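You operate a simulated robot arm through the tools that you are given. There is no shell and no other tool.

Carry out the task below with a simulated robot arm. There is one attempt and no reset: what you move stays moved.

JOB
Start the pipe rig on the yellow line and set about 25 litres a minute.
Fine: mains on and that lever open before the pump; set the flow by the black wheel; other lines stay shut.

Only the result counts: the job must be done as asked and must still hold three seconds after the hand-in. Knocking over, shifting, dropping, spilling or breaking anything else fails it.

ROBOT AND FRAMES
A 6-joint arm with a two-finger gripper, fixed in place. Base frame: the origin is at the foot of the arm, x ahead of it, y to its left, z up. Readings come in mm, rad, newtons and seconds.
Its first joint turns from -2.897 to 2.897 rad. Payload 2.45 kg.
Tool frame: the origin (TCP) lies between the finger pads and is the grasp point; the fingertips stand 20 mm ahead of it; z points along the fingers, y is the line along which they close. Largest opening 140 mm; the body of the gripper starts 168 mm behind the TCP.
Orientation is that of the tool frame in the base frame, as a unit quaternion [w, x, y, z]. With the fingers straight down and closing along the base's y, the tool's x points along the base's -x, its y along +y and its z along -z.

CONTROLS
- The arm moves only by the tool move_arm. Its argument "motion" is a list of rows, each a list of 7 numbers: the shift along the tool's x, y, z in mm, then the turn, a rotation vector about the tool's x, y, z in rad, then the closure, from 0 (fully open) to 1 (shut). In form: [[x, y, z, ax, ay, az, hand], ...]. A call has 1 to 20 rows; each row is the pose to reach, as a shift and turn from the pose commanded when the call began, along the tool's axes at that moment. A row lasts 0.2 s, in which the tool goes at most 50 mm and 0.15 rad; a call with a longer step from one row to the next is refused whole, and so is a gripper value outside its range. A pose out of reach is approached as far as the arm can. The call stops where the force on the tool passes 90 N (or 10 N more than at its start, if that is more) or the arm is blocked; 0.2 s more then pass. The fingers move at their own pace (about 45 mm/s each) and stop on an object; they squeeze with about 21 N. The grip force told is the motor's: it shows also when the fingers shut on nothing. Time passes only in rows, and 0.2 s behind the last, so rows that repeat a pose let the fingers close. The reply holds the time, the measured pose of the TCP, the force on the tool along the base axes, the opening and the grip force, in the units named above and with some noise, with the torque about the TCP (base axes, N m) and any sound that the robot's microphone picked up.
- Cameras (640 x 400 px; columns grow to the right, rows downward): "scene" is fixed at [398.8, 498.1, 1476.7]; the picture's right is [-0.56, -0.83, 0.00], its down [-0.43, 0.29, -0.86] and it looks along [0.71, -0.48, -0.52] (base axes); focal length 214 px, centre (320, 200). "wrist" rides on the gripper at [78, 11, -209] in the tool frame; the picture's right is [-0.14, 0.99, 0.00], its down [-0.92, -0.13, -0.37] and it looks along [-0.37, -0.05, 0.93] (tool axes); focal length 280 px, centre (320, 200).
- capture(camera): a new picture of that camera. It takes no simulated time.
- measure_at(camera, pixels): for up to 12 pixels [column, row] of the newest picture of that camera ("zoom" is the newest enlarged one), the place [x, y, z] in the base frame of the surface seen there, good to about 2 mm. It takes no simulated time.
- zoom(camera, box): a new picture of the part [left, top, right, bottom] of that camera's present view, enlarged. It takes no simulated time.
- job_done(): hands the job in; it is judged then, once.

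Leave the gripper open and the arm clear of the work at the hand-in unless told otherwise.

The tools are called after "Call:" as name(argument=value, ...) on one line, values as JSON. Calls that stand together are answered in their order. move_arm: Moves the arm, as the interface text tells. Its arguments: {"type":"object","properties":{"motion":{"type":"array","items":{"type":"array","items":{"type":"number"}}}},"required":["motion"]} The other tools are called the same way: capture (camera) takes a picture; measure_at (camera, pixels) gives the place of the surface under pixels of a picture; zoom (camera, box) takes an enlarged picture of a part of a camera's view; job_done () hands the job in.

At the start:

```text
t: 0.0
ee_pos: [552.6, 119.7, 1448.2]
tool_rot: [0.0, 0.0, 1.0, 0.0]
ft_force: [-0.3, 0.0, 0.0]
wrist_torque: [0.01, -0.02, 0.0]
opening: 140.1
grip_force: 0.0
```

scene: 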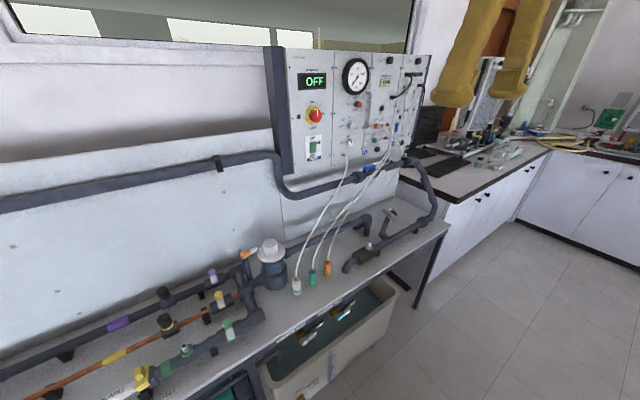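
wrist: 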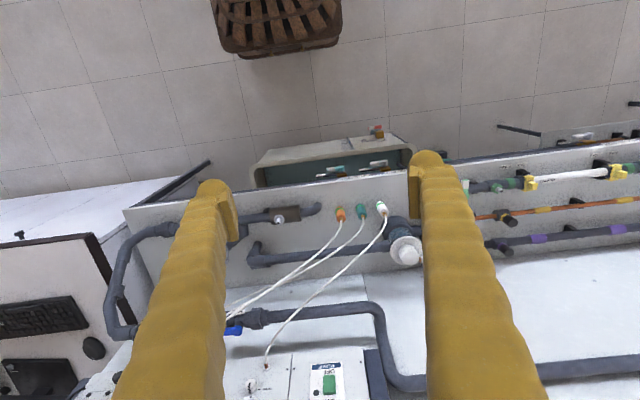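

I see a control panel with an OFF display, a red/yellow mains switch, a green pump switch, and a bench with several pipe lines. I'll zoom in on the panel and the pipes to identify every control.

Call:
zoom(camera="scene", box=[260, 40, 440, 190])

Call:
zoom(camera="scene", box=[80, 230, 300, 400])

Call:
zoom(camera="wrist", box=[440, 120, 640, 260])

Call:
zoom(camera="scene", box=[240, 180, 460, 320])

```text
2.67 times, centred on (350, 115) of scene
```

zoom: 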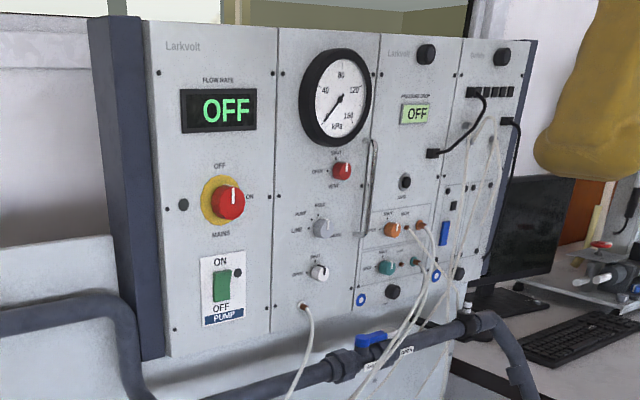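

```text
2.35 times, centred on (190, 315) of scene
```

zoom: 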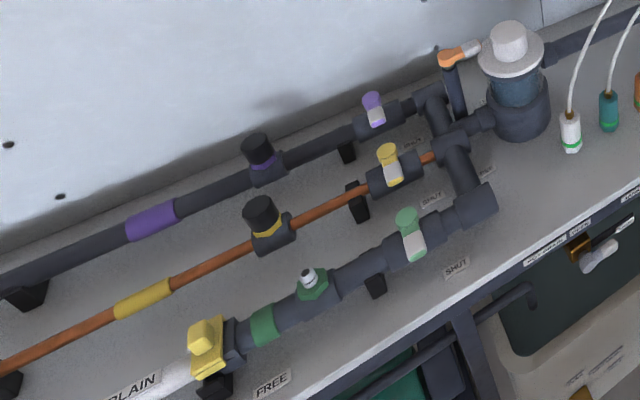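

```text
2.86 times, centred on (540, 190) of wrist
```

zoom: 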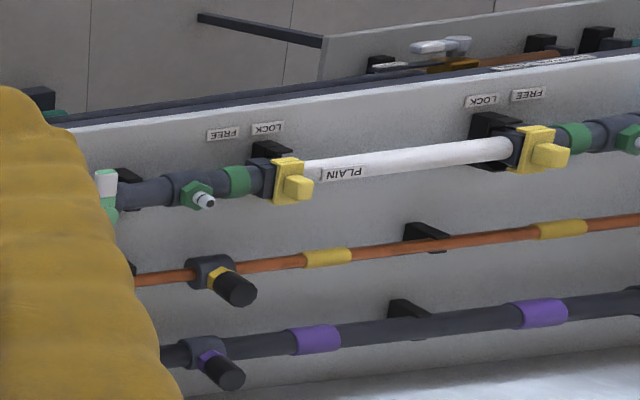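

```text
2.86 times, centred on (350, 250) of scene
```

zoom: 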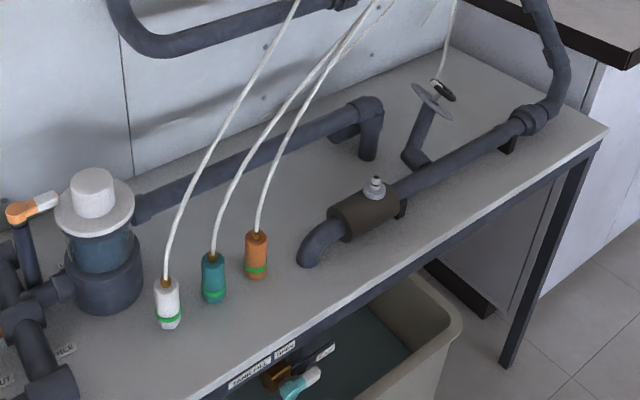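

I'll look closer at the possible black wheel near scene (390,215), the blue-handled valve on the rear pipe near (368,168), the yellow line's lever near (220,298), and the orange lever near (248,253).

Call:
zoom(camera="scene", box=[360, 190, 440, 240])

Call:
zoom(camera="scene", box=[200, 240, 296, 300])

Call:
zoom(camera="scene", box=[340, 150, 436, 210])

Call:
zoom(camera="scene", box=[180, 280, 276, 340])

Call:
zoom(camera="scene", box=[285, 60, 365, 170])

Call:
zoom(camera="scene", box=[280, 290, 376, 350])

```text
8.00 times, centred on (400, 215) of scene
```

zoom: 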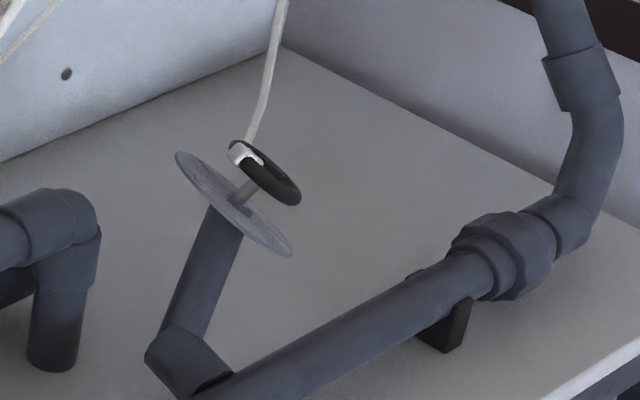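

```text
6.67 times, centred on (248, 270) of scene
```

zoom: 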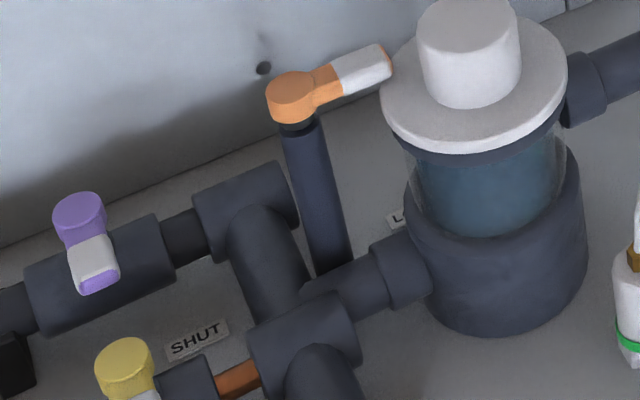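

```text
6.67 times, centred on (388, 180) of scene
```

zoom: 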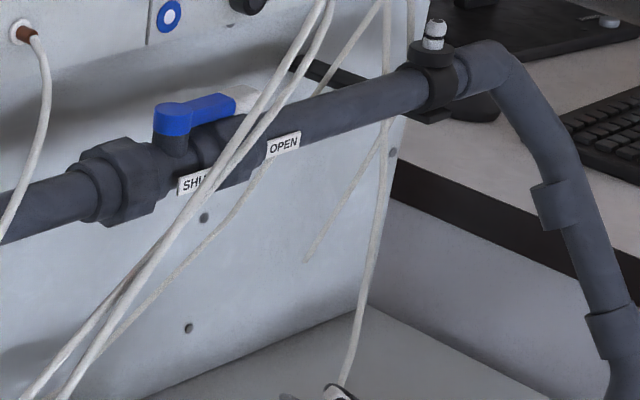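

```text
6.67 times, centred on (228, 310) of scene
```

zoom: 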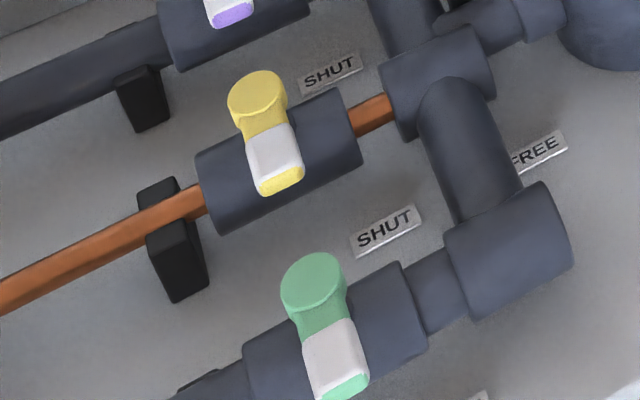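

```text
3.64 times, centred on (325, 115) of scene
```

zoom: 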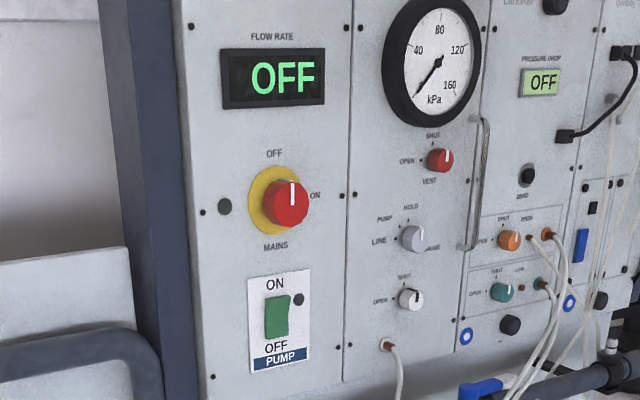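

```text
6.67 times, centred on (328, 320) of scene
```

zoom: 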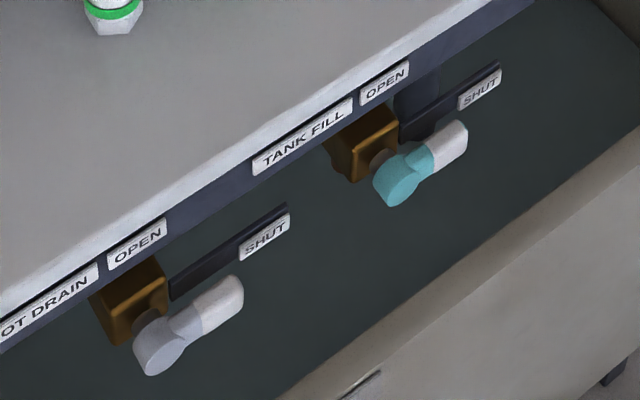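

I now have an overview: the mains rotary (red knob, OFF up / ON right), the pump rocker, the yellow lever across its pipe, and a black wheel on a grey disc at the outlet. I'll measure these places.

Call:
measure_at(camera="scene", pixels=[[315, 115], [311, 118], [322, 108], [312, 147], [313, 141], [220, 296], [223, 306], [394, 213], [390, 210], [388, 218], [368, 168], [251, 253]])

Call:
zoom(camera="scene", box=[380, 200, 404, 224])

Call:
zoom(camera="scene", box=[300, 98, 332, 130])

Call:
zoom(camera="scene", box=[300, 130, 332, 165])

Call:
zoom(camera="scene", box=[205, 282, 245, 312])

```text
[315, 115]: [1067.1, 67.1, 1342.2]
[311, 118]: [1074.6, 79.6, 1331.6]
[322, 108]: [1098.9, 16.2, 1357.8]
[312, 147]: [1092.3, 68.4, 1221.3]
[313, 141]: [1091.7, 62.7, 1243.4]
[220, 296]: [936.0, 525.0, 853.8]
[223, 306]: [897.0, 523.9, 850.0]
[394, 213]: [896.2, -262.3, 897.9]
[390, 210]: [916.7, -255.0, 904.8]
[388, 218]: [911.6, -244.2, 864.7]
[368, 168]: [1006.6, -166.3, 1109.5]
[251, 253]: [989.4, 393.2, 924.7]
```

```text
16.00 times, centred on (392, 212) of scene
```

zoom: 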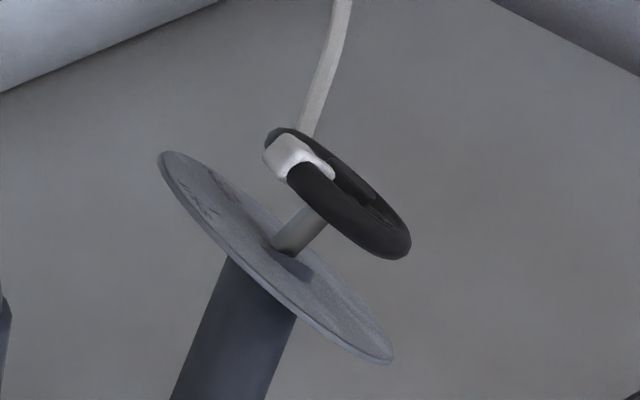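

```text
12.50 times, centred on (316, 114) of scene
```

zoom: 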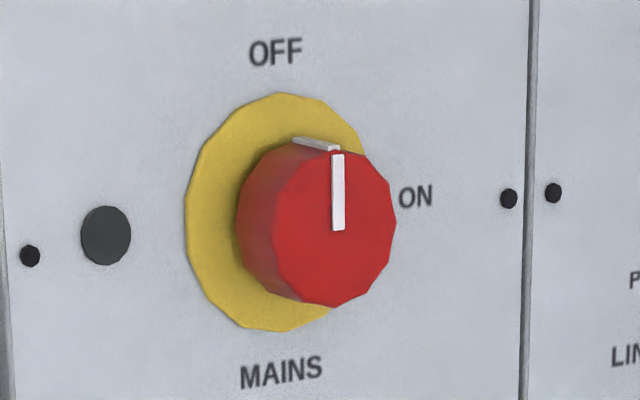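

```text
11.43 times, centred on (316, 148) of scene
```

zoom: 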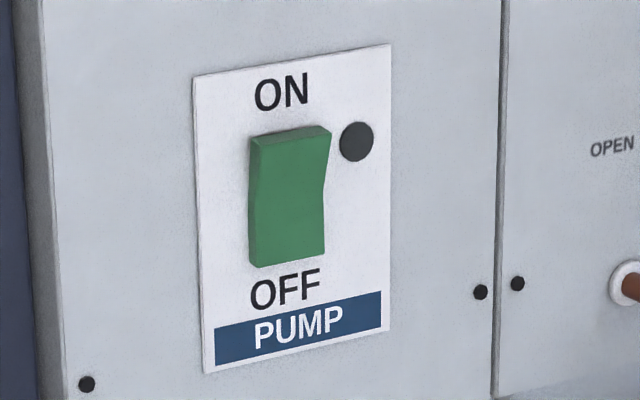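

```text
13.33 times, centred on (225, 297) of scene
```

zoom: 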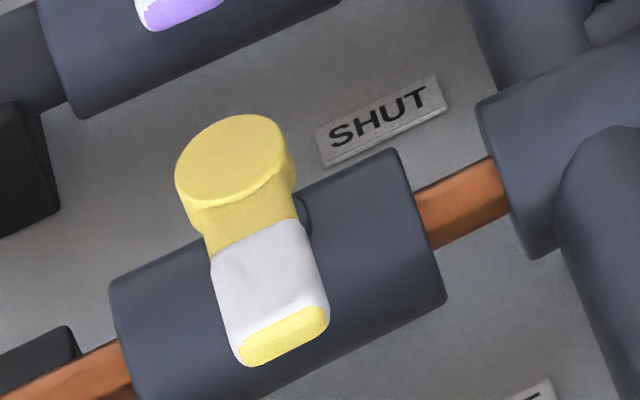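

The yellow lever's pivot is near (936,525,854) with its tip at (897,524,850), so it stands across the pipe (shut). I'll move the arm left and lower, fingers staying high, so the wrist camera sees the levers and their labels from above.

Call:
move_arm(motion=[[-14.7, 33, 24.8, 0, 0, 0, 0], [-29.4, 66, 49.6, 0, 0, 0, 0], [-44.1, 99, 74.4, 0, 0, 0, 0], [-58.8, 132, 99.2, 0, 0, 0, 0], [-73.5, 165, 124, 0, 0, 0, 0], [-88.2, 198, 148.8, 0, 0, 0, 0], [-102.9, 231, 173.6, 0, 0, 0, 0], [-117.6, 264, 198.4, 0, 0, 0, 0], [-132.3, 297, 223.2, 0, 0, 0, 0], [-147, 330, 248, 0, 0, 0, 0]])

Call:
capture(camera="wrist")

Call:
capture(camera="scene")

```text
t: 2.2
ee_pos: [698.2, 450.6, 1200.2]
tool_rot: [0.001, 0.0, 1.0, 0.0]
ft_force: [0.4, -0.6, 0.8]
wrist_torque: [0.08, -0.05, -0.02]
opening: 140.2
grip_force: 0.0
```

```text
taken
```

wrist: 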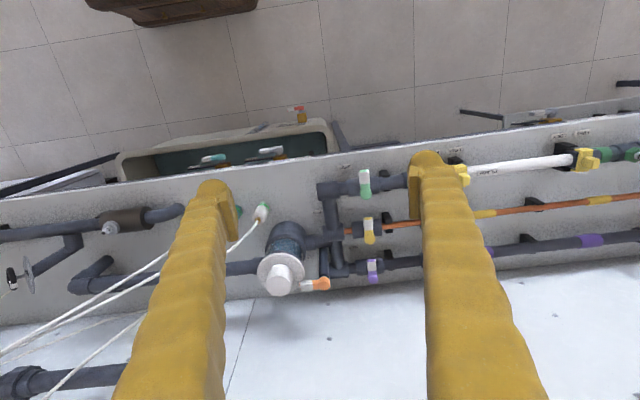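

```text
taken
```

scene: 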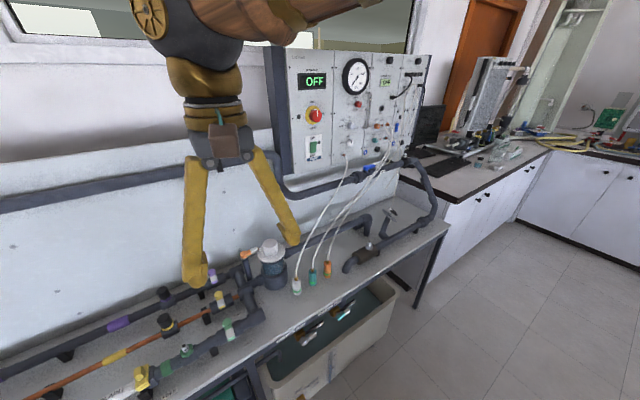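

From above I can see the three levers (green ~(365,183), yellow ~(370,230), purple ~(373,270)). I'll zoom in to read the labels.

Call:
zoom(camera="wrist", box=[250, 150, 430, 300])

Call:
zoom(camera="wrist", box=[0, 200, 180, 310])

Call:
measure_at(camera="wrist", pixels=[[370, 222], [370, 241], [373, 262], [373, 276], [365, 174], [365, 191], [390, 250], [350, 230], [400, 225], [12, 280], [28, 275], [325, 286]])

```text
2.67 times, centred on (340, 225) of wrist
```

zoom: 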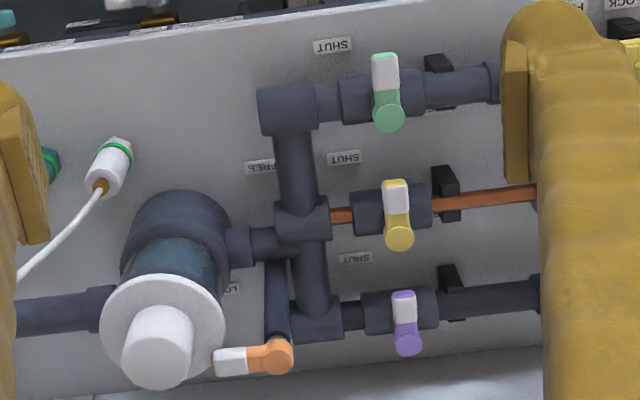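

```text
3.56 times, centred on (90, 255) of wrist
```

zoom: 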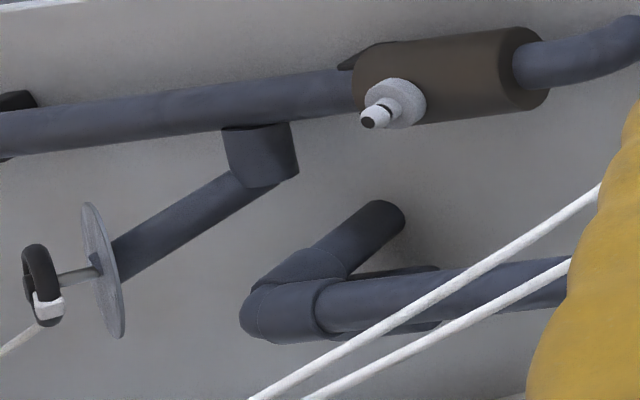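

```text
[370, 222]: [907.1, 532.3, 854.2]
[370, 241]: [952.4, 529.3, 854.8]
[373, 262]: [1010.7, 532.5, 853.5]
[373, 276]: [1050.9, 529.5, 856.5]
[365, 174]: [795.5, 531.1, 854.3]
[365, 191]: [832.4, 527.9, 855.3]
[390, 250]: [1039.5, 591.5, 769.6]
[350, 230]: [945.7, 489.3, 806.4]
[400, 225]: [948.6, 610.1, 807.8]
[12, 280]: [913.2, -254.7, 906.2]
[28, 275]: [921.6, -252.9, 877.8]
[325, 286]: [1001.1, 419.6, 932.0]
```

SHUT labels lie at each lever's tip. A second label seems to peek from behind the green valve near wrist (381,191). I'll zoom in there and on the wheel and its dial.

Call:
zoom(camera="wrist", box=[345, 170, 405, 210])

Call:
zoom(camera="wrist", box=[345, 215, 405, 285])

Call:
zoom(camera="wrist", box=[0, 250, 48, 300])

Call:
measure_at(camera="scene", pixels=[[290, 80], [290, 160], [335, 60], [335, 160], [420, 75], [420, 130], [370, 120], [330, 130]])

```text
10.00 times, centred on (375, 190) of wrist
```

zoom: 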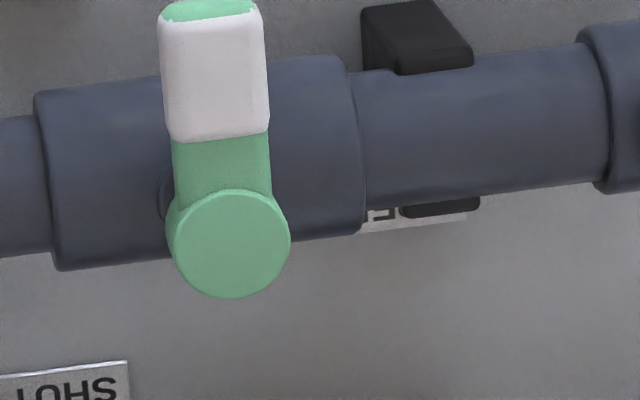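

```text
5.71 times, centred on (375, 250) of wrist
```

zoom: 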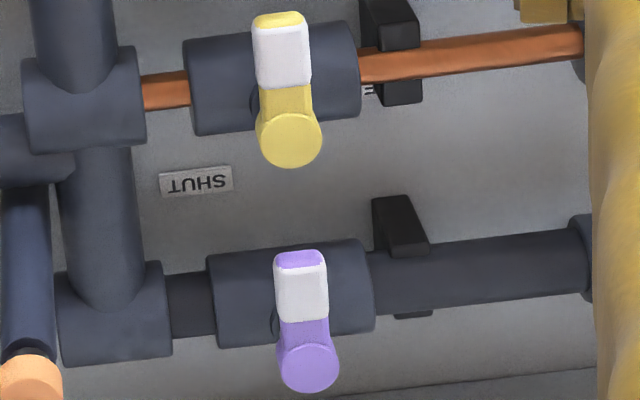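

```text
8.00 times, centred on (24, 275) of wrist
```

zoom: 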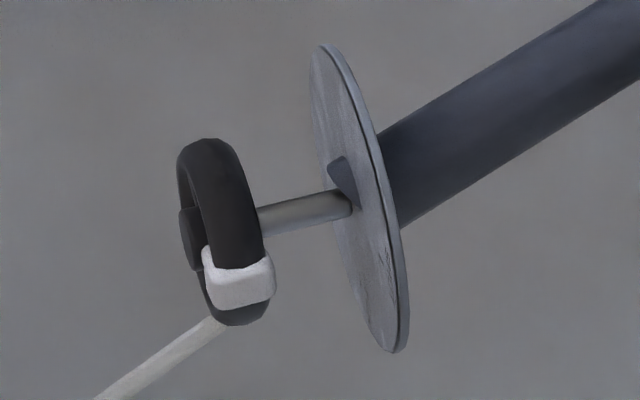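

```text
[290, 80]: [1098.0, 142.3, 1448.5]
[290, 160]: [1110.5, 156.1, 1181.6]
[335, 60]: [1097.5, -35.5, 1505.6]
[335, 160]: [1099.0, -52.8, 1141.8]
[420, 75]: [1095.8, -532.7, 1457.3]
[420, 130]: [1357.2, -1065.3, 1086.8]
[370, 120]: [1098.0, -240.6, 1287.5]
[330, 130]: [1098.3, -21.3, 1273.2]
```

The panel face lies at x≈1098 and faces the robot. I'll measure the label beside the green and yellow levers and take pixels around the wheel/disc to find its axis.

Call:
measure_at(camera="wrist", pixels=[[383, 191.5], [388, 191], [361, 208], [383, 231], [351, 187], [357, 233], [394, 226], [376, 193], [360, 240]])

Call:
measure_at(camera="scene", pixels=[[387.5, 217], [383, 209.8], [394, 222], [391.2, 214.2], [391, 212.2], [392.5, 206], [394, 213.5], [396, 215.5], [398, 214], [389, 207.8], [390.2, 208], [393, 204]])

```text
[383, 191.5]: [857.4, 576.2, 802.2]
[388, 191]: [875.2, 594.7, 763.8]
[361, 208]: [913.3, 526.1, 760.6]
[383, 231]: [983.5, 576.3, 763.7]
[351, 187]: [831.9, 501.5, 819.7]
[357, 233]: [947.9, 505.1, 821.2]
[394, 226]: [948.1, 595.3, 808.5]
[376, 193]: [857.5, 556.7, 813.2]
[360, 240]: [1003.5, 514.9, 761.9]
```

```text
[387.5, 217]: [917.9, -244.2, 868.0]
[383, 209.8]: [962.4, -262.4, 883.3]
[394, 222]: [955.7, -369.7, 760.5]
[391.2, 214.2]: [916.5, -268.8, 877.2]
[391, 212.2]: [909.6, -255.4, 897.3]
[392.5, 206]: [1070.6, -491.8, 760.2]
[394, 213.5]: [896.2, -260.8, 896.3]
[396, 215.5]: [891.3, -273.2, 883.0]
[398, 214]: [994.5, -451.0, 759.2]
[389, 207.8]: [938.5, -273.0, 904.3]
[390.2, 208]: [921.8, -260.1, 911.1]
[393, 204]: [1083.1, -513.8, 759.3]
```

The bench top is z≈760; the OPEN label is on the +y side, along the pipe, so the yellow lever must swing from pointing -x to pointing +y. I'll close the fingers and come down tilted about 40°, stopping short of the lever at roughly (877,485,915) to check reach and view.

Call:
move_arm(motion=[[0, 0, 0, 0, 0, 0, 1], [0, 0, 0, 0, -0.07, 0, 1], [-15, 3, 24, 0, -0.14, 0, 1], [-35, 6, 55, 0, -0.21, 0, 1], [-55, 10, 85, 0, -0.28, 0, 1], [-75, 14, 118, 0, -0.35, 0, 1], [-95, 18, 150, 0, -0.42, 0, 1], [-115, 22, 182, 0, -0.49, 0, 1], [-135, 26, 214, 0, -0.56, 0, 1], [-157, 30, 248, 0, -0.63, 0, 1], [-179, 34, 285, 0, -0.7, 0, 1]])

Call:
capture(camera="wrist")

Call:
capture(camera="scene")

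```text
t: 4.6
ee_pos: [877.4, 484.3, 913.6]
tool_rot: [0.343, -0.001, 0.939, 0.001]
ft_force: [-0.3, -0.5, 0.4]
wrist_torque: [0.03, 0.08, -0.01]
opening: 0.0
grip_force: 21.5
```

```text
taken
```

wrist: 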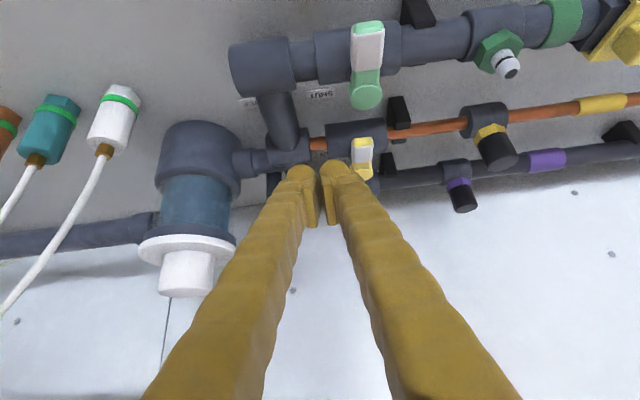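

```text
taken
```

scene: 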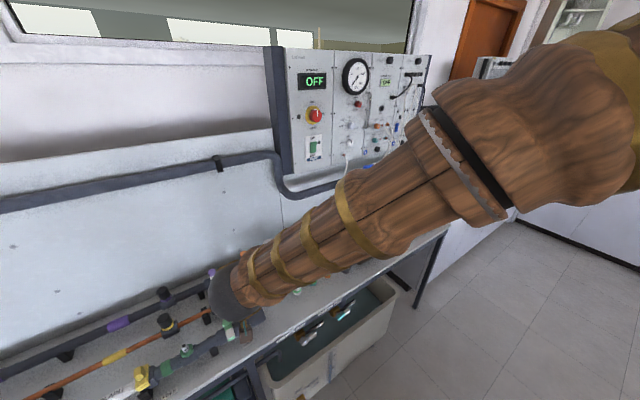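

The pose was reached. The closed fingertips are at about wrist (322,185) and the yellow lever at about (362,155). Zooming in to judge the lever and the gap.

Call:
zoom(camera="wrist", box=[270, 100, 430, 230])

Call:
measure_at(camera="wrist", pixels=[[361, 145], [362, 155], [364, 167], [355, 155], [370, 155], [340, 135], [375, 130], [367, 95], [366, 105], [310, 180], [340, 180], [325, 200]])

```text
3.08 times, centred on (350, 165) of wrist
```

zoom: 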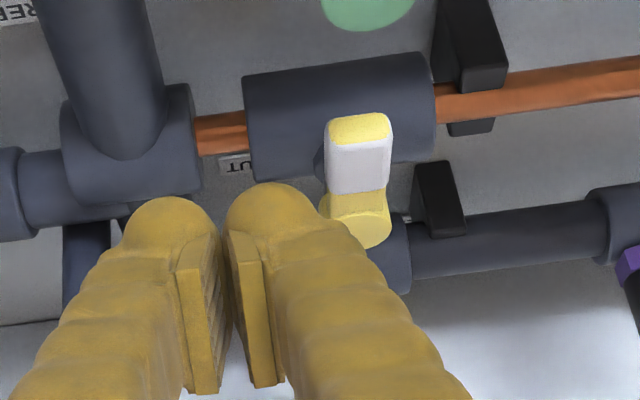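

```text
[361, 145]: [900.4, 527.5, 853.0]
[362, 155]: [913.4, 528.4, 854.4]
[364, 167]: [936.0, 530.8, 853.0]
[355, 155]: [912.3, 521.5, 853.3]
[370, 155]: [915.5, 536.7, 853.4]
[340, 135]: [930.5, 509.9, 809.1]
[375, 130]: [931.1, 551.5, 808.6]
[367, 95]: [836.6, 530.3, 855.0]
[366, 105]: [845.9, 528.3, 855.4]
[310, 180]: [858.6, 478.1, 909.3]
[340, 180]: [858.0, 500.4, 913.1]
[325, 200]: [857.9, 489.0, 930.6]
```

I'll measure the finger outline at the tips to know how thick the closed pair is.

Call:
measure_at(camera="wrist", pixels=[[347, 172], [348, 178], [291, 178], [288, 184], [300, 166], [334, 162], [330, 176], [318, 176], [352, 190], [281, 196]])

```text
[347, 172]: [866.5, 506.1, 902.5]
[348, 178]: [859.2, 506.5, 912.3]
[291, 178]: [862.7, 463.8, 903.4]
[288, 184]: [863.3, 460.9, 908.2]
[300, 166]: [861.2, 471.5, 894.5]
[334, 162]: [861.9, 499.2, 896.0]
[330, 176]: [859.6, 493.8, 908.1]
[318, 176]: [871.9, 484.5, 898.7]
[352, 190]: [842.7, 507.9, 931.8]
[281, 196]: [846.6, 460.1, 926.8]
```

The closed pair is about 45 mm thick (y 462–507). Before lowering on the lever's -y side I check the height of the manifold pipe and tee there.

Call:
measure_at(camera="wrist", pixels=[[282, 126], [288, 146], [295, 150], [305, 150], [300, 142], [285, 110], [272, 140], [310, 146], [280, 155]])

```text
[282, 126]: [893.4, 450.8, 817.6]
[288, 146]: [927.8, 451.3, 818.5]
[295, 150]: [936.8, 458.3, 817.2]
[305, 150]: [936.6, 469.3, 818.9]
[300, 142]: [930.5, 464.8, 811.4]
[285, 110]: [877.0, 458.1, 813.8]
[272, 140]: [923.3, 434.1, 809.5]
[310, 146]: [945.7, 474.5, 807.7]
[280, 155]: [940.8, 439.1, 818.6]
```

The manifold top is z≈818 and the lever top z≈854. I'll lower the closed fingers to about (913,484,855), beside the lever's -y face with roughly 10 mm gap, then check.

Call:
move_arm(motion=[[3.8, 0, 22.7, 0, 0, 0, 1], [7.7, 0, 45.4, 0, 0, 0, 1], [11.5, 0, 68.1, 0, 0, 0, 1]])

Call:
capture(camera="wrist")

Call:
zoom(camera="wrist", box=[270, 100, 430, 230])

```text
t: 5.4
ee_pos: [913.7, 486.3, 853.4]
tool_rot: [0.343, 0.0, 0.939, 0.0]
ft_force: [0.2, 0.3, 0.3]
wrist_torque: [-0.01, 0.03, 0.02]
opening: 0.0
grip_force: 20.5
```

```text
taken
```

wrist: 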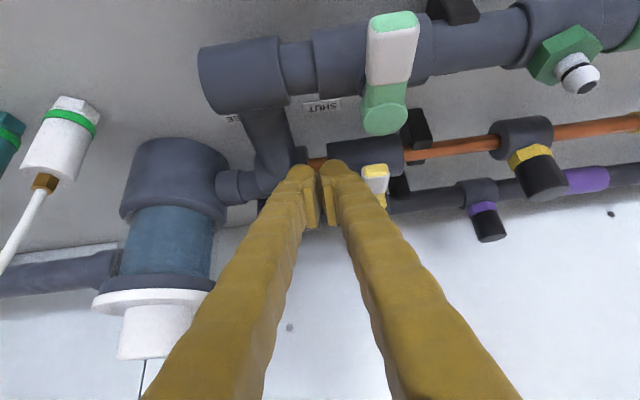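

```text
3.08 times, centred on (350, 165) of wrist
```

zoom: 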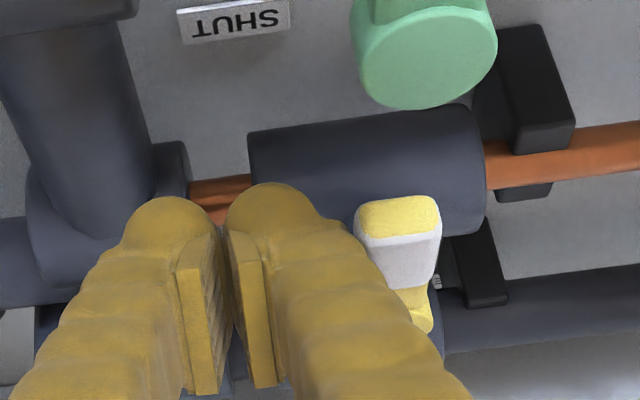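

The fingers sit beside the lever without contact. Now I push the lever's -y face along the first third of the arc (about 30°) and look.

Call:
move_arm(motion=[[0, 6, 0, 0, 0, 0, 1], [1.5, 12, -1.3, 0, 0, 0, 1], [4.1, 17, -2.8, 0, 0, 0, 1], [6.8, 21, -4.4, 0, 0, 0, 1], [9.7, 26, -5.6, 0, 0, 0, 1], [11.9, 31.5, -6.1, 0, 0, 0, 1]])

Call:
capture(camera="wrist")

Call:
zoom(camera="wrist", box=[270, 100, 430, 230])

```text
t: 6.8
ee_pos: [900.9, 514.3, 852.2]
tool_rot: [0.342, 0.0, 0.94, 0.0]
ft_force: [0.2, -1.6, 0.9]
wrist_torque: [0.04, -0.04, -0.03]
opening: 0.2
grip_force: 21.1
```

```text
taken
```

wrist: 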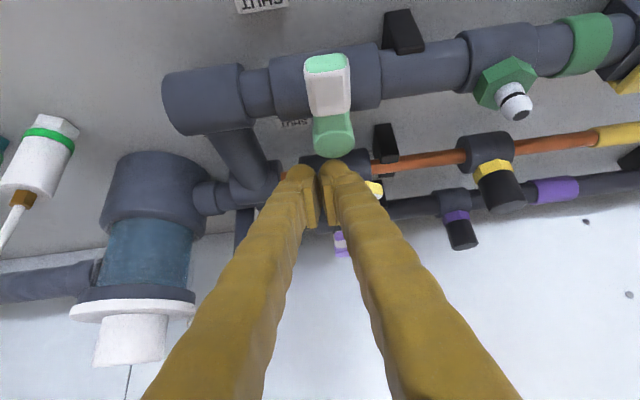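

```text
3.08 times, centred on (350, 165) of wrist
```

zoom: 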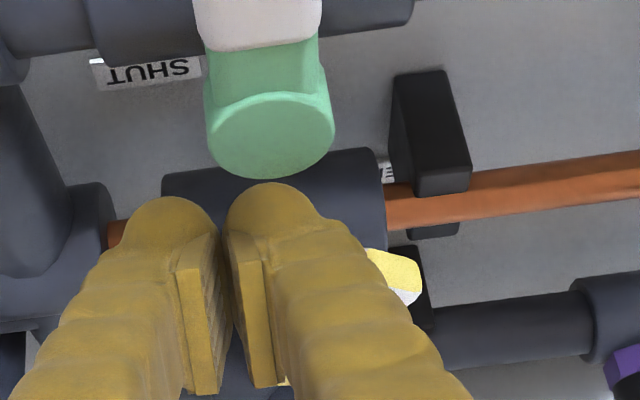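

The lever has begun to swing (its yellow tip shows at wrist ~(376,189)), with only ~1.6 N of force. I continue along the arc to about 75°.

Call:
move_arm(motion=[[1.6, 6, -0.5, 0, 0, 0, 1], [2.4, 12, -0.6, 0, 0, 0, 1], [2.6, 18, -0.3, 0, 0, 0, 1], [2.1, 23.3, 0.9, 0, 0, 0, 1], [1.5, 29, 2.1, 0, 0, 0, 1], [0.5, 34.3, 4.1, 0, 0, 0, 1]])

Call:
capture(camera="wrist")

Call:
zoom(camera="wrist", box=[270, 100, 430, 230])

```text
t: 8.2
ee_pos: [903.8, 549.0, 847.8]
tool_rot: [0.343, 0.0, 0.939, 0.0]
ft_force: [-0.9, -0.2, -0.2]
wrist_torque: [0.04, 0.0, 0.01]
opening: 0.0
grip_force: 21.0
```

```text
taken
```

wrist: 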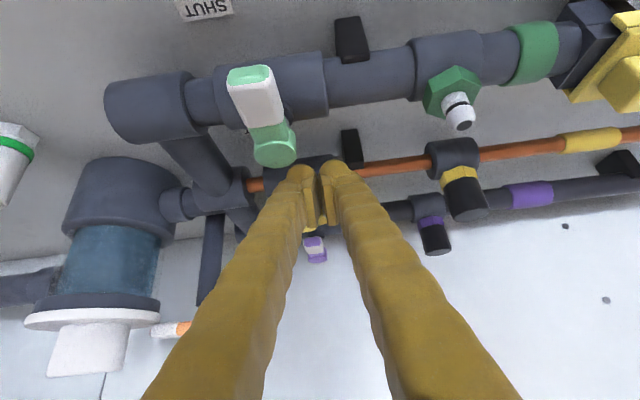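

```text
3.08 times, centred on (350, 165) of wrist
```

zoom: 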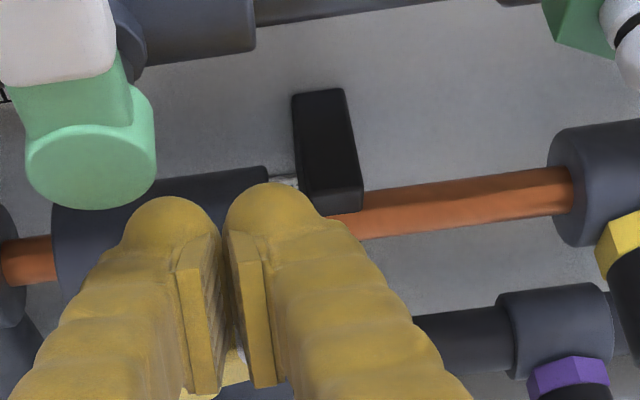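

The yellow lever is now hidden under the fingers. I check that the green lever was not touched by measuring it, then finish the last part of the swing.

Call:
measure_at(camera="wrist", pixels=[[250, 75], [258, 100], [274, 145], [273, 152], [310, 235], [322, 225]])

Call:
move_arm(motion=[[-2.3, 4, 2.3, 0, 0, 0, 1], [-4.0, 8, 4.5, 0, 0, 0, 1], [-5.6, 10, 6, 0, 0, 0, 1]])

```text
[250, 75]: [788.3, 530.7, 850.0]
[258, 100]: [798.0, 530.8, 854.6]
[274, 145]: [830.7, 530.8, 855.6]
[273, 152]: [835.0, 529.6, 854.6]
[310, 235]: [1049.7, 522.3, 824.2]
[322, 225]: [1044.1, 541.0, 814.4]
```

```text
t: 9.0
ee_pos: [912.4, 559.6, 846.6]
tool_rot: [0.344, 0.001, 0.939, -0.001]
ft_force: [0.0, 1.2, 0.2]
wrist_torque: [0.0, -0.04, -0.01]
opening: 0.2
grip_force: 21.3
```

The green lever is unchanged (tip x≈788, y≈531). Now I back off along the tool axis by 90 mm to see the yellow lever.

Call:
move_arm(motion=[[0, 0, -30, 0, 0, 0, 1], [0, 0, -60, 0, 0, 0, 1], [0, -30, -95, 0, 0, 0, 1]])

Call:
capture(camera="wrist")

Call:
zoom(camera="wrist", box=[260, 80, 420, 210])

```text
t: 9.8
ee_pos: [849.4, 530.1, 921.4]
tool_rot: [0.342, 0.0, 0.94, 0.0]
ft_force: [-0.2, -0.2, 0.1]
wrist_torque: [0.03, -0.06, 0.01]
opening: 0.0
grip_force: 20.5
```

```text
taken
```

wrist: 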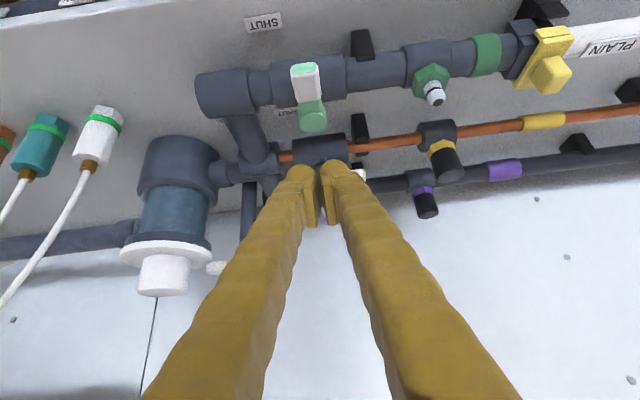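

```text
3.08 times, centred on (340, 145) of wrist
```

zoom: 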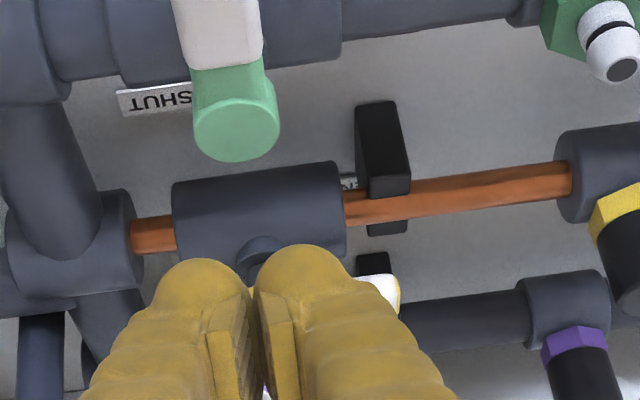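

The lever's white sleeve pokes out at wrist (361,175) but is mostly hidden. I move to the -y side and open up the view.

Call:
move_arm(motion=[[0, -25, -30, 0, 0, 0, 1], [0, -50, -60, 0, 0, 0, 1], [0, -80, -80, 0, 0, 0, 1]])

Call:
capture(camera="wrist")

Call:
zoom(camera="wrist", box=[320, 80, 480, 200])

Call:
capture(camera="scene")

```text
t: 10.6
ee_pos: [799.8, 447.6, 983.2]
tool_rot: [0.343, 0.0, 0.939, 0.0]
ft_force: [0.4, 0.0, 0.5]
wrist_torque: [0.0, -0.03, 0.01]
opening: 0.0
grip_force: 21.3
```

```text
taken
```

wrist: 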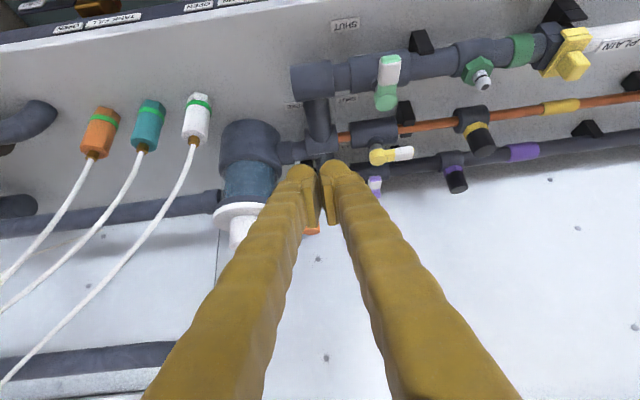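

```text
3.33 times, centred on (400, 140) of wrist
```

zoom: 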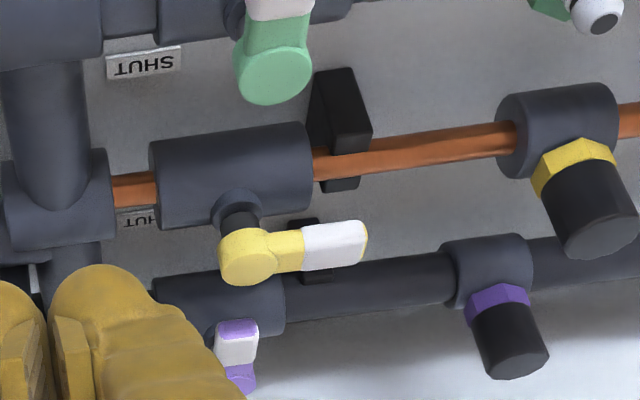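

```text
taken
```

scene: 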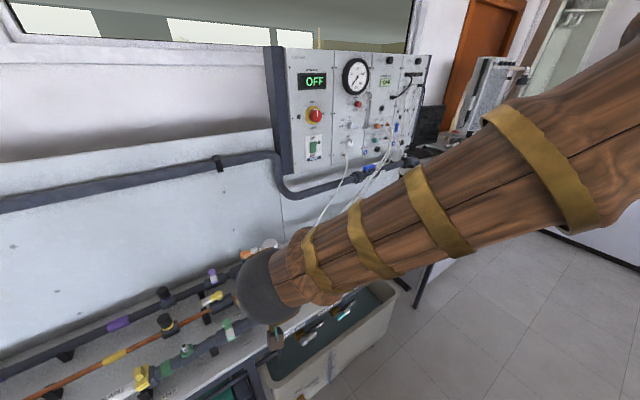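

The yellow lever now lies along its pipe. I'll measure its direction.

Call:
measure_at(camera="wrist", pixels=[[377, 157], [385, 156], [395, 155], [405, 154], [410, 153], [395, 158], [395, 150]])

Call:
zoom(camera="scene", box=[190, 280, 240, 320])

```text
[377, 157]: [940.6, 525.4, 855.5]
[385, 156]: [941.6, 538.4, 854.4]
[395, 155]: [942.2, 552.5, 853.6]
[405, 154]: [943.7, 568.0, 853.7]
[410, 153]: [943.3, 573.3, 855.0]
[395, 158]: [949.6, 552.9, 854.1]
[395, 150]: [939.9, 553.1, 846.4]
```

```text
10.00 times, centred on (215, 300) of scene
```

zoom: 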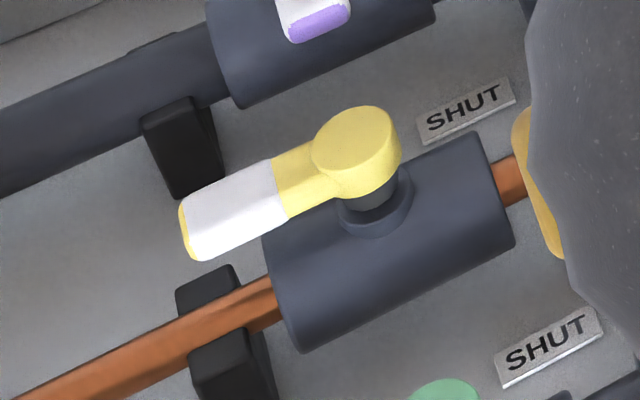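

Roughly along the pipe; I want to know whether it is fully at the 90° stop. I zoom tight and measure both edges.

Call:
zoom(camera="wrist", box=[364, 138, 420, 173])

Call:
measure_at(camera="wrist", pixels=[[392, 151], [392, 152], [392, 160], [392, 161], [409, 149], [409, 150], [409, 151], [409, 158], [409, 159], [378, 163], [378, 151], [378, 152]])

```text
11.43 times, centred on (392, 156) of wrist
```

zoom: 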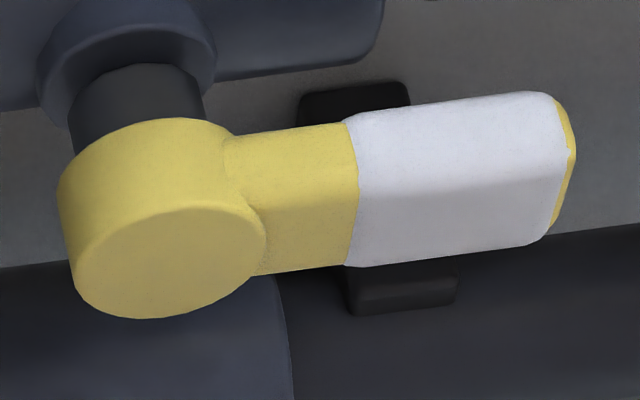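

```text
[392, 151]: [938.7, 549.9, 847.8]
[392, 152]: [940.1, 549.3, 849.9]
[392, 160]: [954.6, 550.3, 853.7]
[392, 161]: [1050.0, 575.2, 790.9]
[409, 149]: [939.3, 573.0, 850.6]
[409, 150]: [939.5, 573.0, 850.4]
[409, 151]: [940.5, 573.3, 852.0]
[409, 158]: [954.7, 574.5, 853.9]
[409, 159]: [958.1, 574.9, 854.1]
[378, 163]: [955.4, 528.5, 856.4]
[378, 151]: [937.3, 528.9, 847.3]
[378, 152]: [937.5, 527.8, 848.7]
```

The lever's edges at y=550 and y=573 are both centred at x≈947–948, so it is fully in line (open). Next: the mains knob. I raise the arm clear, move sideways in front of the panel and bring the tool horizontal, stopping about 330 mm short of the panel.

Call:
move_arm(motion=[[-20.7, 0, -34.9, 0, 0, 0, 1], [-41.3, 0, -69.8, 0, 0, 0, 1], [-62, 0, -104.7, 0, 0, 0, 1], [-82.6, 0, -139.6, 0, 0, 0, 1], [-103.3, 0, -174.4, 0, 0, 0, 1], [-124, 0, -209.3, 0, 0, 0, 1], [-144.6, 0, -244.2, 0, 0, 0, 1], [-165.3, 0, -279.1, 0, 0, 0, 1], [-185.9, 0, -314, 0, 0, 0, 1], [-185.9, -42.3, -314, 0, -0.097, 0, 1], [-185.9, -84.6, -314, 0, -0.194, 0, 1], [-185.9, -127, -314, 0, -0.29, 0, 1], [-185.9, -169.3, -314, 0, -0.387, 0, 1], [-185.9, -211.6, -314, 0, -0.484, 0, 1], [-185.9, -254, -314, 0, -0.581, 0, 1], [-185.9, -296.3, -314, 0, -0.677, 0, 1], [-185.9, -338.7, -314, 0, -0.774, 0, 1], [-185.9, -381, -314, 0, -0.871, 0, 1]])

Call:
capture(camera="wrist")

Call:
capture(camera="scene")

```text
t: 14.4
ee_pos: [738.3, 70.8, 1340.2]
tool_rot: [0.708, -0.001, 0.707, 0.001]
ft_force: [1.1, -0.3, -0.3]
wrist_torque: [0.01, 0.0, 0.04]
opening: 0.1
grip_force: 21.5
```

```text
taken
```

wrist: 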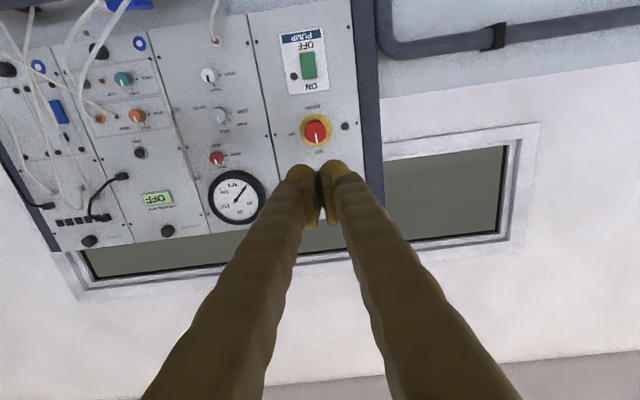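

```text
taken
```

scene: 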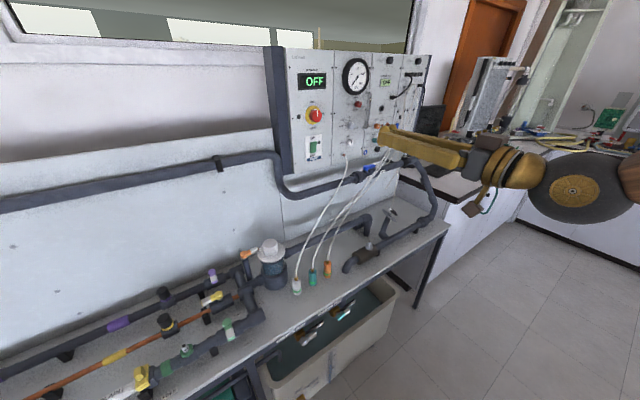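

The wrist view (upside down) shows the mains knob at ~(316,131) and the pump rocker at ~(308,66). Zooming and measuring both.

Call:
zoom(camera="wrist", box=[280, 100, 360, 160])

Call:
measure_at(camera="wrist", pixels=[[316, 131], [310, 131], [322, 131], [316, 124], [316, 138], [303, 130], [330, 130], [316, 116], [340, 126], [308, 60], [308, 66], [308, 74]])

Call:
zoom(camera="wrist", box=[270, 25, 340, 100])

```text
6.67 times, centred on (320, 130) of wrist
```

zoom: 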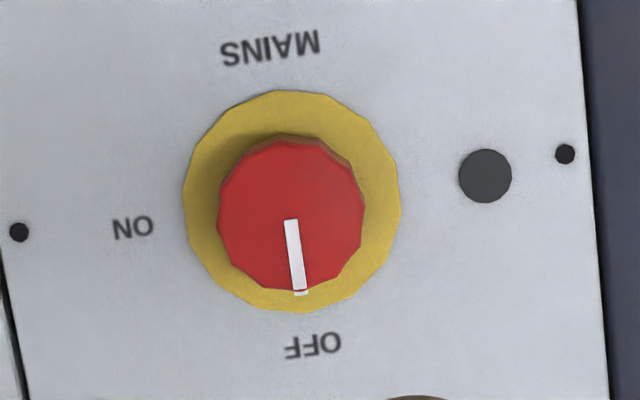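

```text
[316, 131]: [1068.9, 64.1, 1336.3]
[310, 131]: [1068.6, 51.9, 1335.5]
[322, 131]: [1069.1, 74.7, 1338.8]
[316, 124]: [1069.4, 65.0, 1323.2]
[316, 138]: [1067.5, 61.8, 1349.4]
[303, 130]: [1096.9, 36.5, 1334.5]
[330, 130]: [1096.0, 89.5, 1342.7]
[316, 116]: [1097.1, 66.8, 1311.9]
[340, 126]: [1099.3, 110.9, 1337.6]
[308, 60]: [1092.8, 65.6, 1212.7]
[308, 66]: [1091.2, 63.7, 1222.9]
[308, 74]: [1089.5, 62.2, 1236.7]
```

```text
5.33 times, centred on (305, 62) of wrist
```

zoom: 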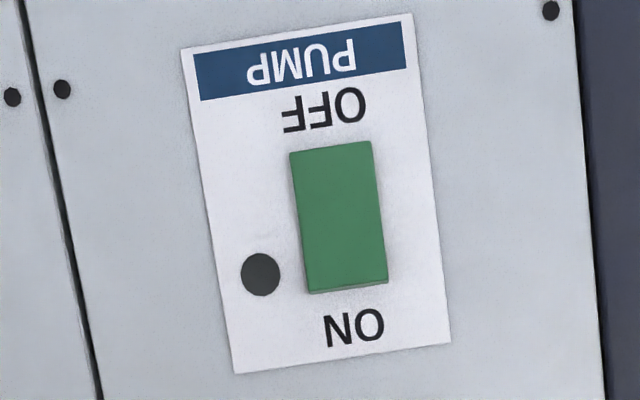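

The knob's centre is about y=62.8, z=1339.5, front face x≈1068.5, diameter ~43 mm; yellow plate x≈1096.5. I open the hand to ~70 mm, turn it -45° about its axis, and approach to x≈1000 (tips 48 mm before the knob face).

Call:
move_arm(motion=[[0.4, -1, 36, 0, 0, -0.12, 0.5], [0.8, -2, 72, 0, 0, -0.24, 0.5], [1.2, -3, 110, 0, 0, -0.36, 0.5], [1.6, -4, 148, 0, 0, -0.48, 0.5], [2, -5, 186, 0, 0, -0.6, 0.5], [2.5, -5.7, 224, 0, 0, -0.7, 0.5], [2.5, -5.7, 261.7, 0, 0, -0.785, 0.5]])

Call:
capture(camera="wrist")

Call:
zoom(camera="scene", box=[270, 70, 370, 170])

```text
t: 16.0
ee_pos: [1000.1, 78.8, 1343.5]
tool_rot: [0.647, -0.263, 0.659, -0.28]
ft_force: [0.2, -0.2, 0.0]
wrist_torque: [0.04, 0.06, 0.01]
opening: 70.1
grip_force: 0.1
out of reach, approached as far as the arm can: row 2, 3, 4, 5, 6, 7
```

```text
taken
```

wrist: 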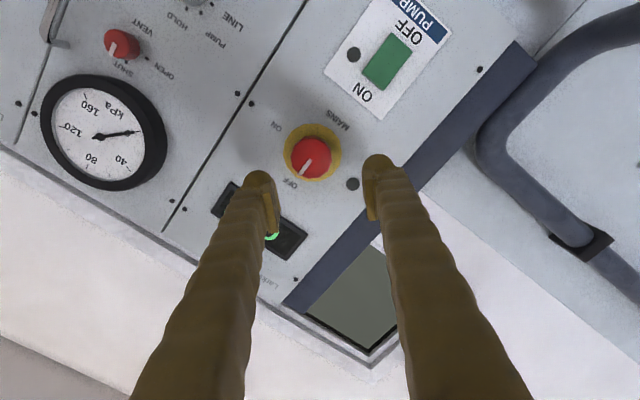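

```text
4.00 times, centred on (320, 120) of scene
```

zoom: 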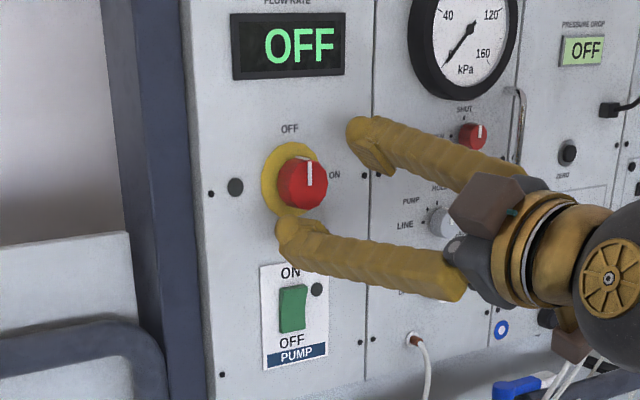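

The turn to -45° is out of the arm's range (position ended 16 mm off in y). I turn the hand back to level, and then check the pose; I'll then grip at 0° and turn the positive way.

Call:
move_arm(motion=[[0, 0, -8, 0, 0, 0.13, 0.5], [0, 0, -16, 0, 0, 0.26, 0.5], [0, 0, -24, 0, 0, 0.39, 0.5], [0, 0, -30, 0, 0, 0.52, 0.5], [0, 0, -30, 0, 0, 0.65, 0.5], [0, 0, -30, 0, 0, 0.785, 0.5]])

Call:
capture(camera="wrist")

```text
t: 17.4
ee_pos: [970.9, 86.4, 1345.4]
tool_rot: [0.706, 0.006, 0.708, -0.005]
ft_force: [0.7, -0.1, 0.8]
wrist_torque: [0.03, -0.02, 0.0]
opening: 69.8
grip_force: 0.0
out of reach, approached as far as the arm can: row 1, 2, 3, 4, 5, 6
```

```text
taken
```

wrist: 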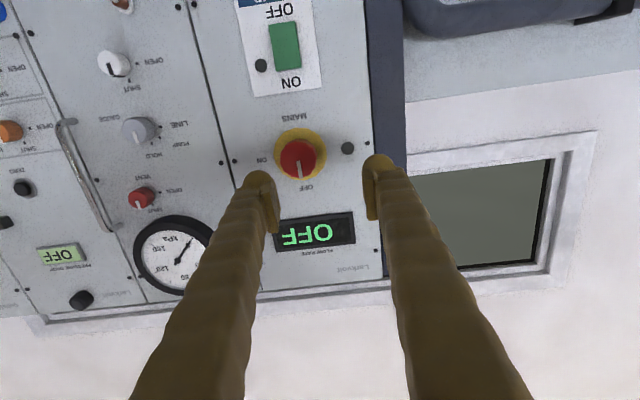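

Even level, the pose is reported out of reach with y at 86 instead of ~63. I back off 200 mm along the tool axis to see what the arm can do and how the commanded pose is kept.

Call:
move_arm(motion=[[0, 0, -40, 0, 0, 0, 0.5], [0, 0, -80, 0, 0, 0, 0.5], [0, 0, -120, 0, 0, 0, 0.5], [0, 0, -160, 0, 0, 0, 0.5], [0, 0, -200, 0, 0, 0, 0.5]])

Call:
capture(camera="scene")

```text
t: 18.6
ee_pos: [768.8, 89.0, 1343.9]
tool_rot: [0.708, 0.0, 0.706, 0.0]
ft_force: [-0.1, 0.1, 0.5]
wrist_torque: [0.01, -0.02, 0.01]
opening: 70.2
grip_force: 0.1
```

```text
taken
```

scene: 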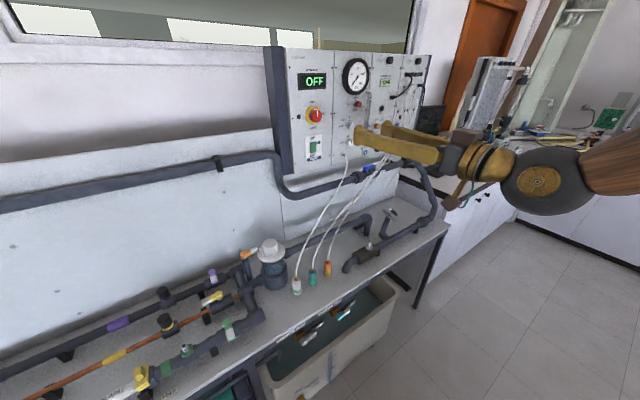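

The commanded pose follows what was actually reached (now (769,89,1344)). I test a straight approach at 0° roll to see from which row on reach is lost.

Call:
move_arm(motion=[[0, 0, 40, 0, 0, 0, 0.5], [0, 0, 80, 0, 0, 0, 0.5], [0, 0, 120, 0, 0, 0, 0.5], [0, 0, 150, 0, 0, 0, 0.5], [0, 0, 180, 0, 0, 0, 0.5], [0, 0, 210, 0, 0, 0, 0.5], [0, 0, 230, 0, 0, 0, 0.5]])

```text
t: 20.2
ee_pos: [1000.4, 95.3, 1346.0]
tool_rot: [0.706, 0.004, 0.708, -0.004]
ft_force: [0.2, 0.3, -0.2]
wrist_torque: [-0.01, -0.01, 0.02]
opening: 69.9
grip_force: 0.1
out of reach, approached as far as the arm can: row 5, 6, 7
```

x=1000 is reached but y drifts to 95, which looks like a wrist joint limit in yaw. I test whether yawing the tool ~6° toward -y while shifting to y≈65 is reachable.

Call:
move_arm(motion=[[0, 0, -40, 0, 0, 0, 0.5], [0, 0, -80, 0, 0, 0, 0.5], [0, -10, -80, 0.05, 0, 0, 0.5], [0, -20, -80, 0.1, 0, 0, 0.5], [0, -30, -80, 0.1, 0, 0, 0.5], [0, -30, -40, 0.1, 0, 0, 0.5], [0, -30, 0, 0.1, 0, 0, 0.5]])

```text
t: 21.8
ee_pos: [999.0, 65.8, 1348.0]
tool_rot: [0.707, 0.036, 0.706, -0.036]
ft_force: [0.1, -0.4, 0.5]
wrist_torque: [0.02, 0.06, 0.0]
opening: 70.0
grip_force: 0.1
```

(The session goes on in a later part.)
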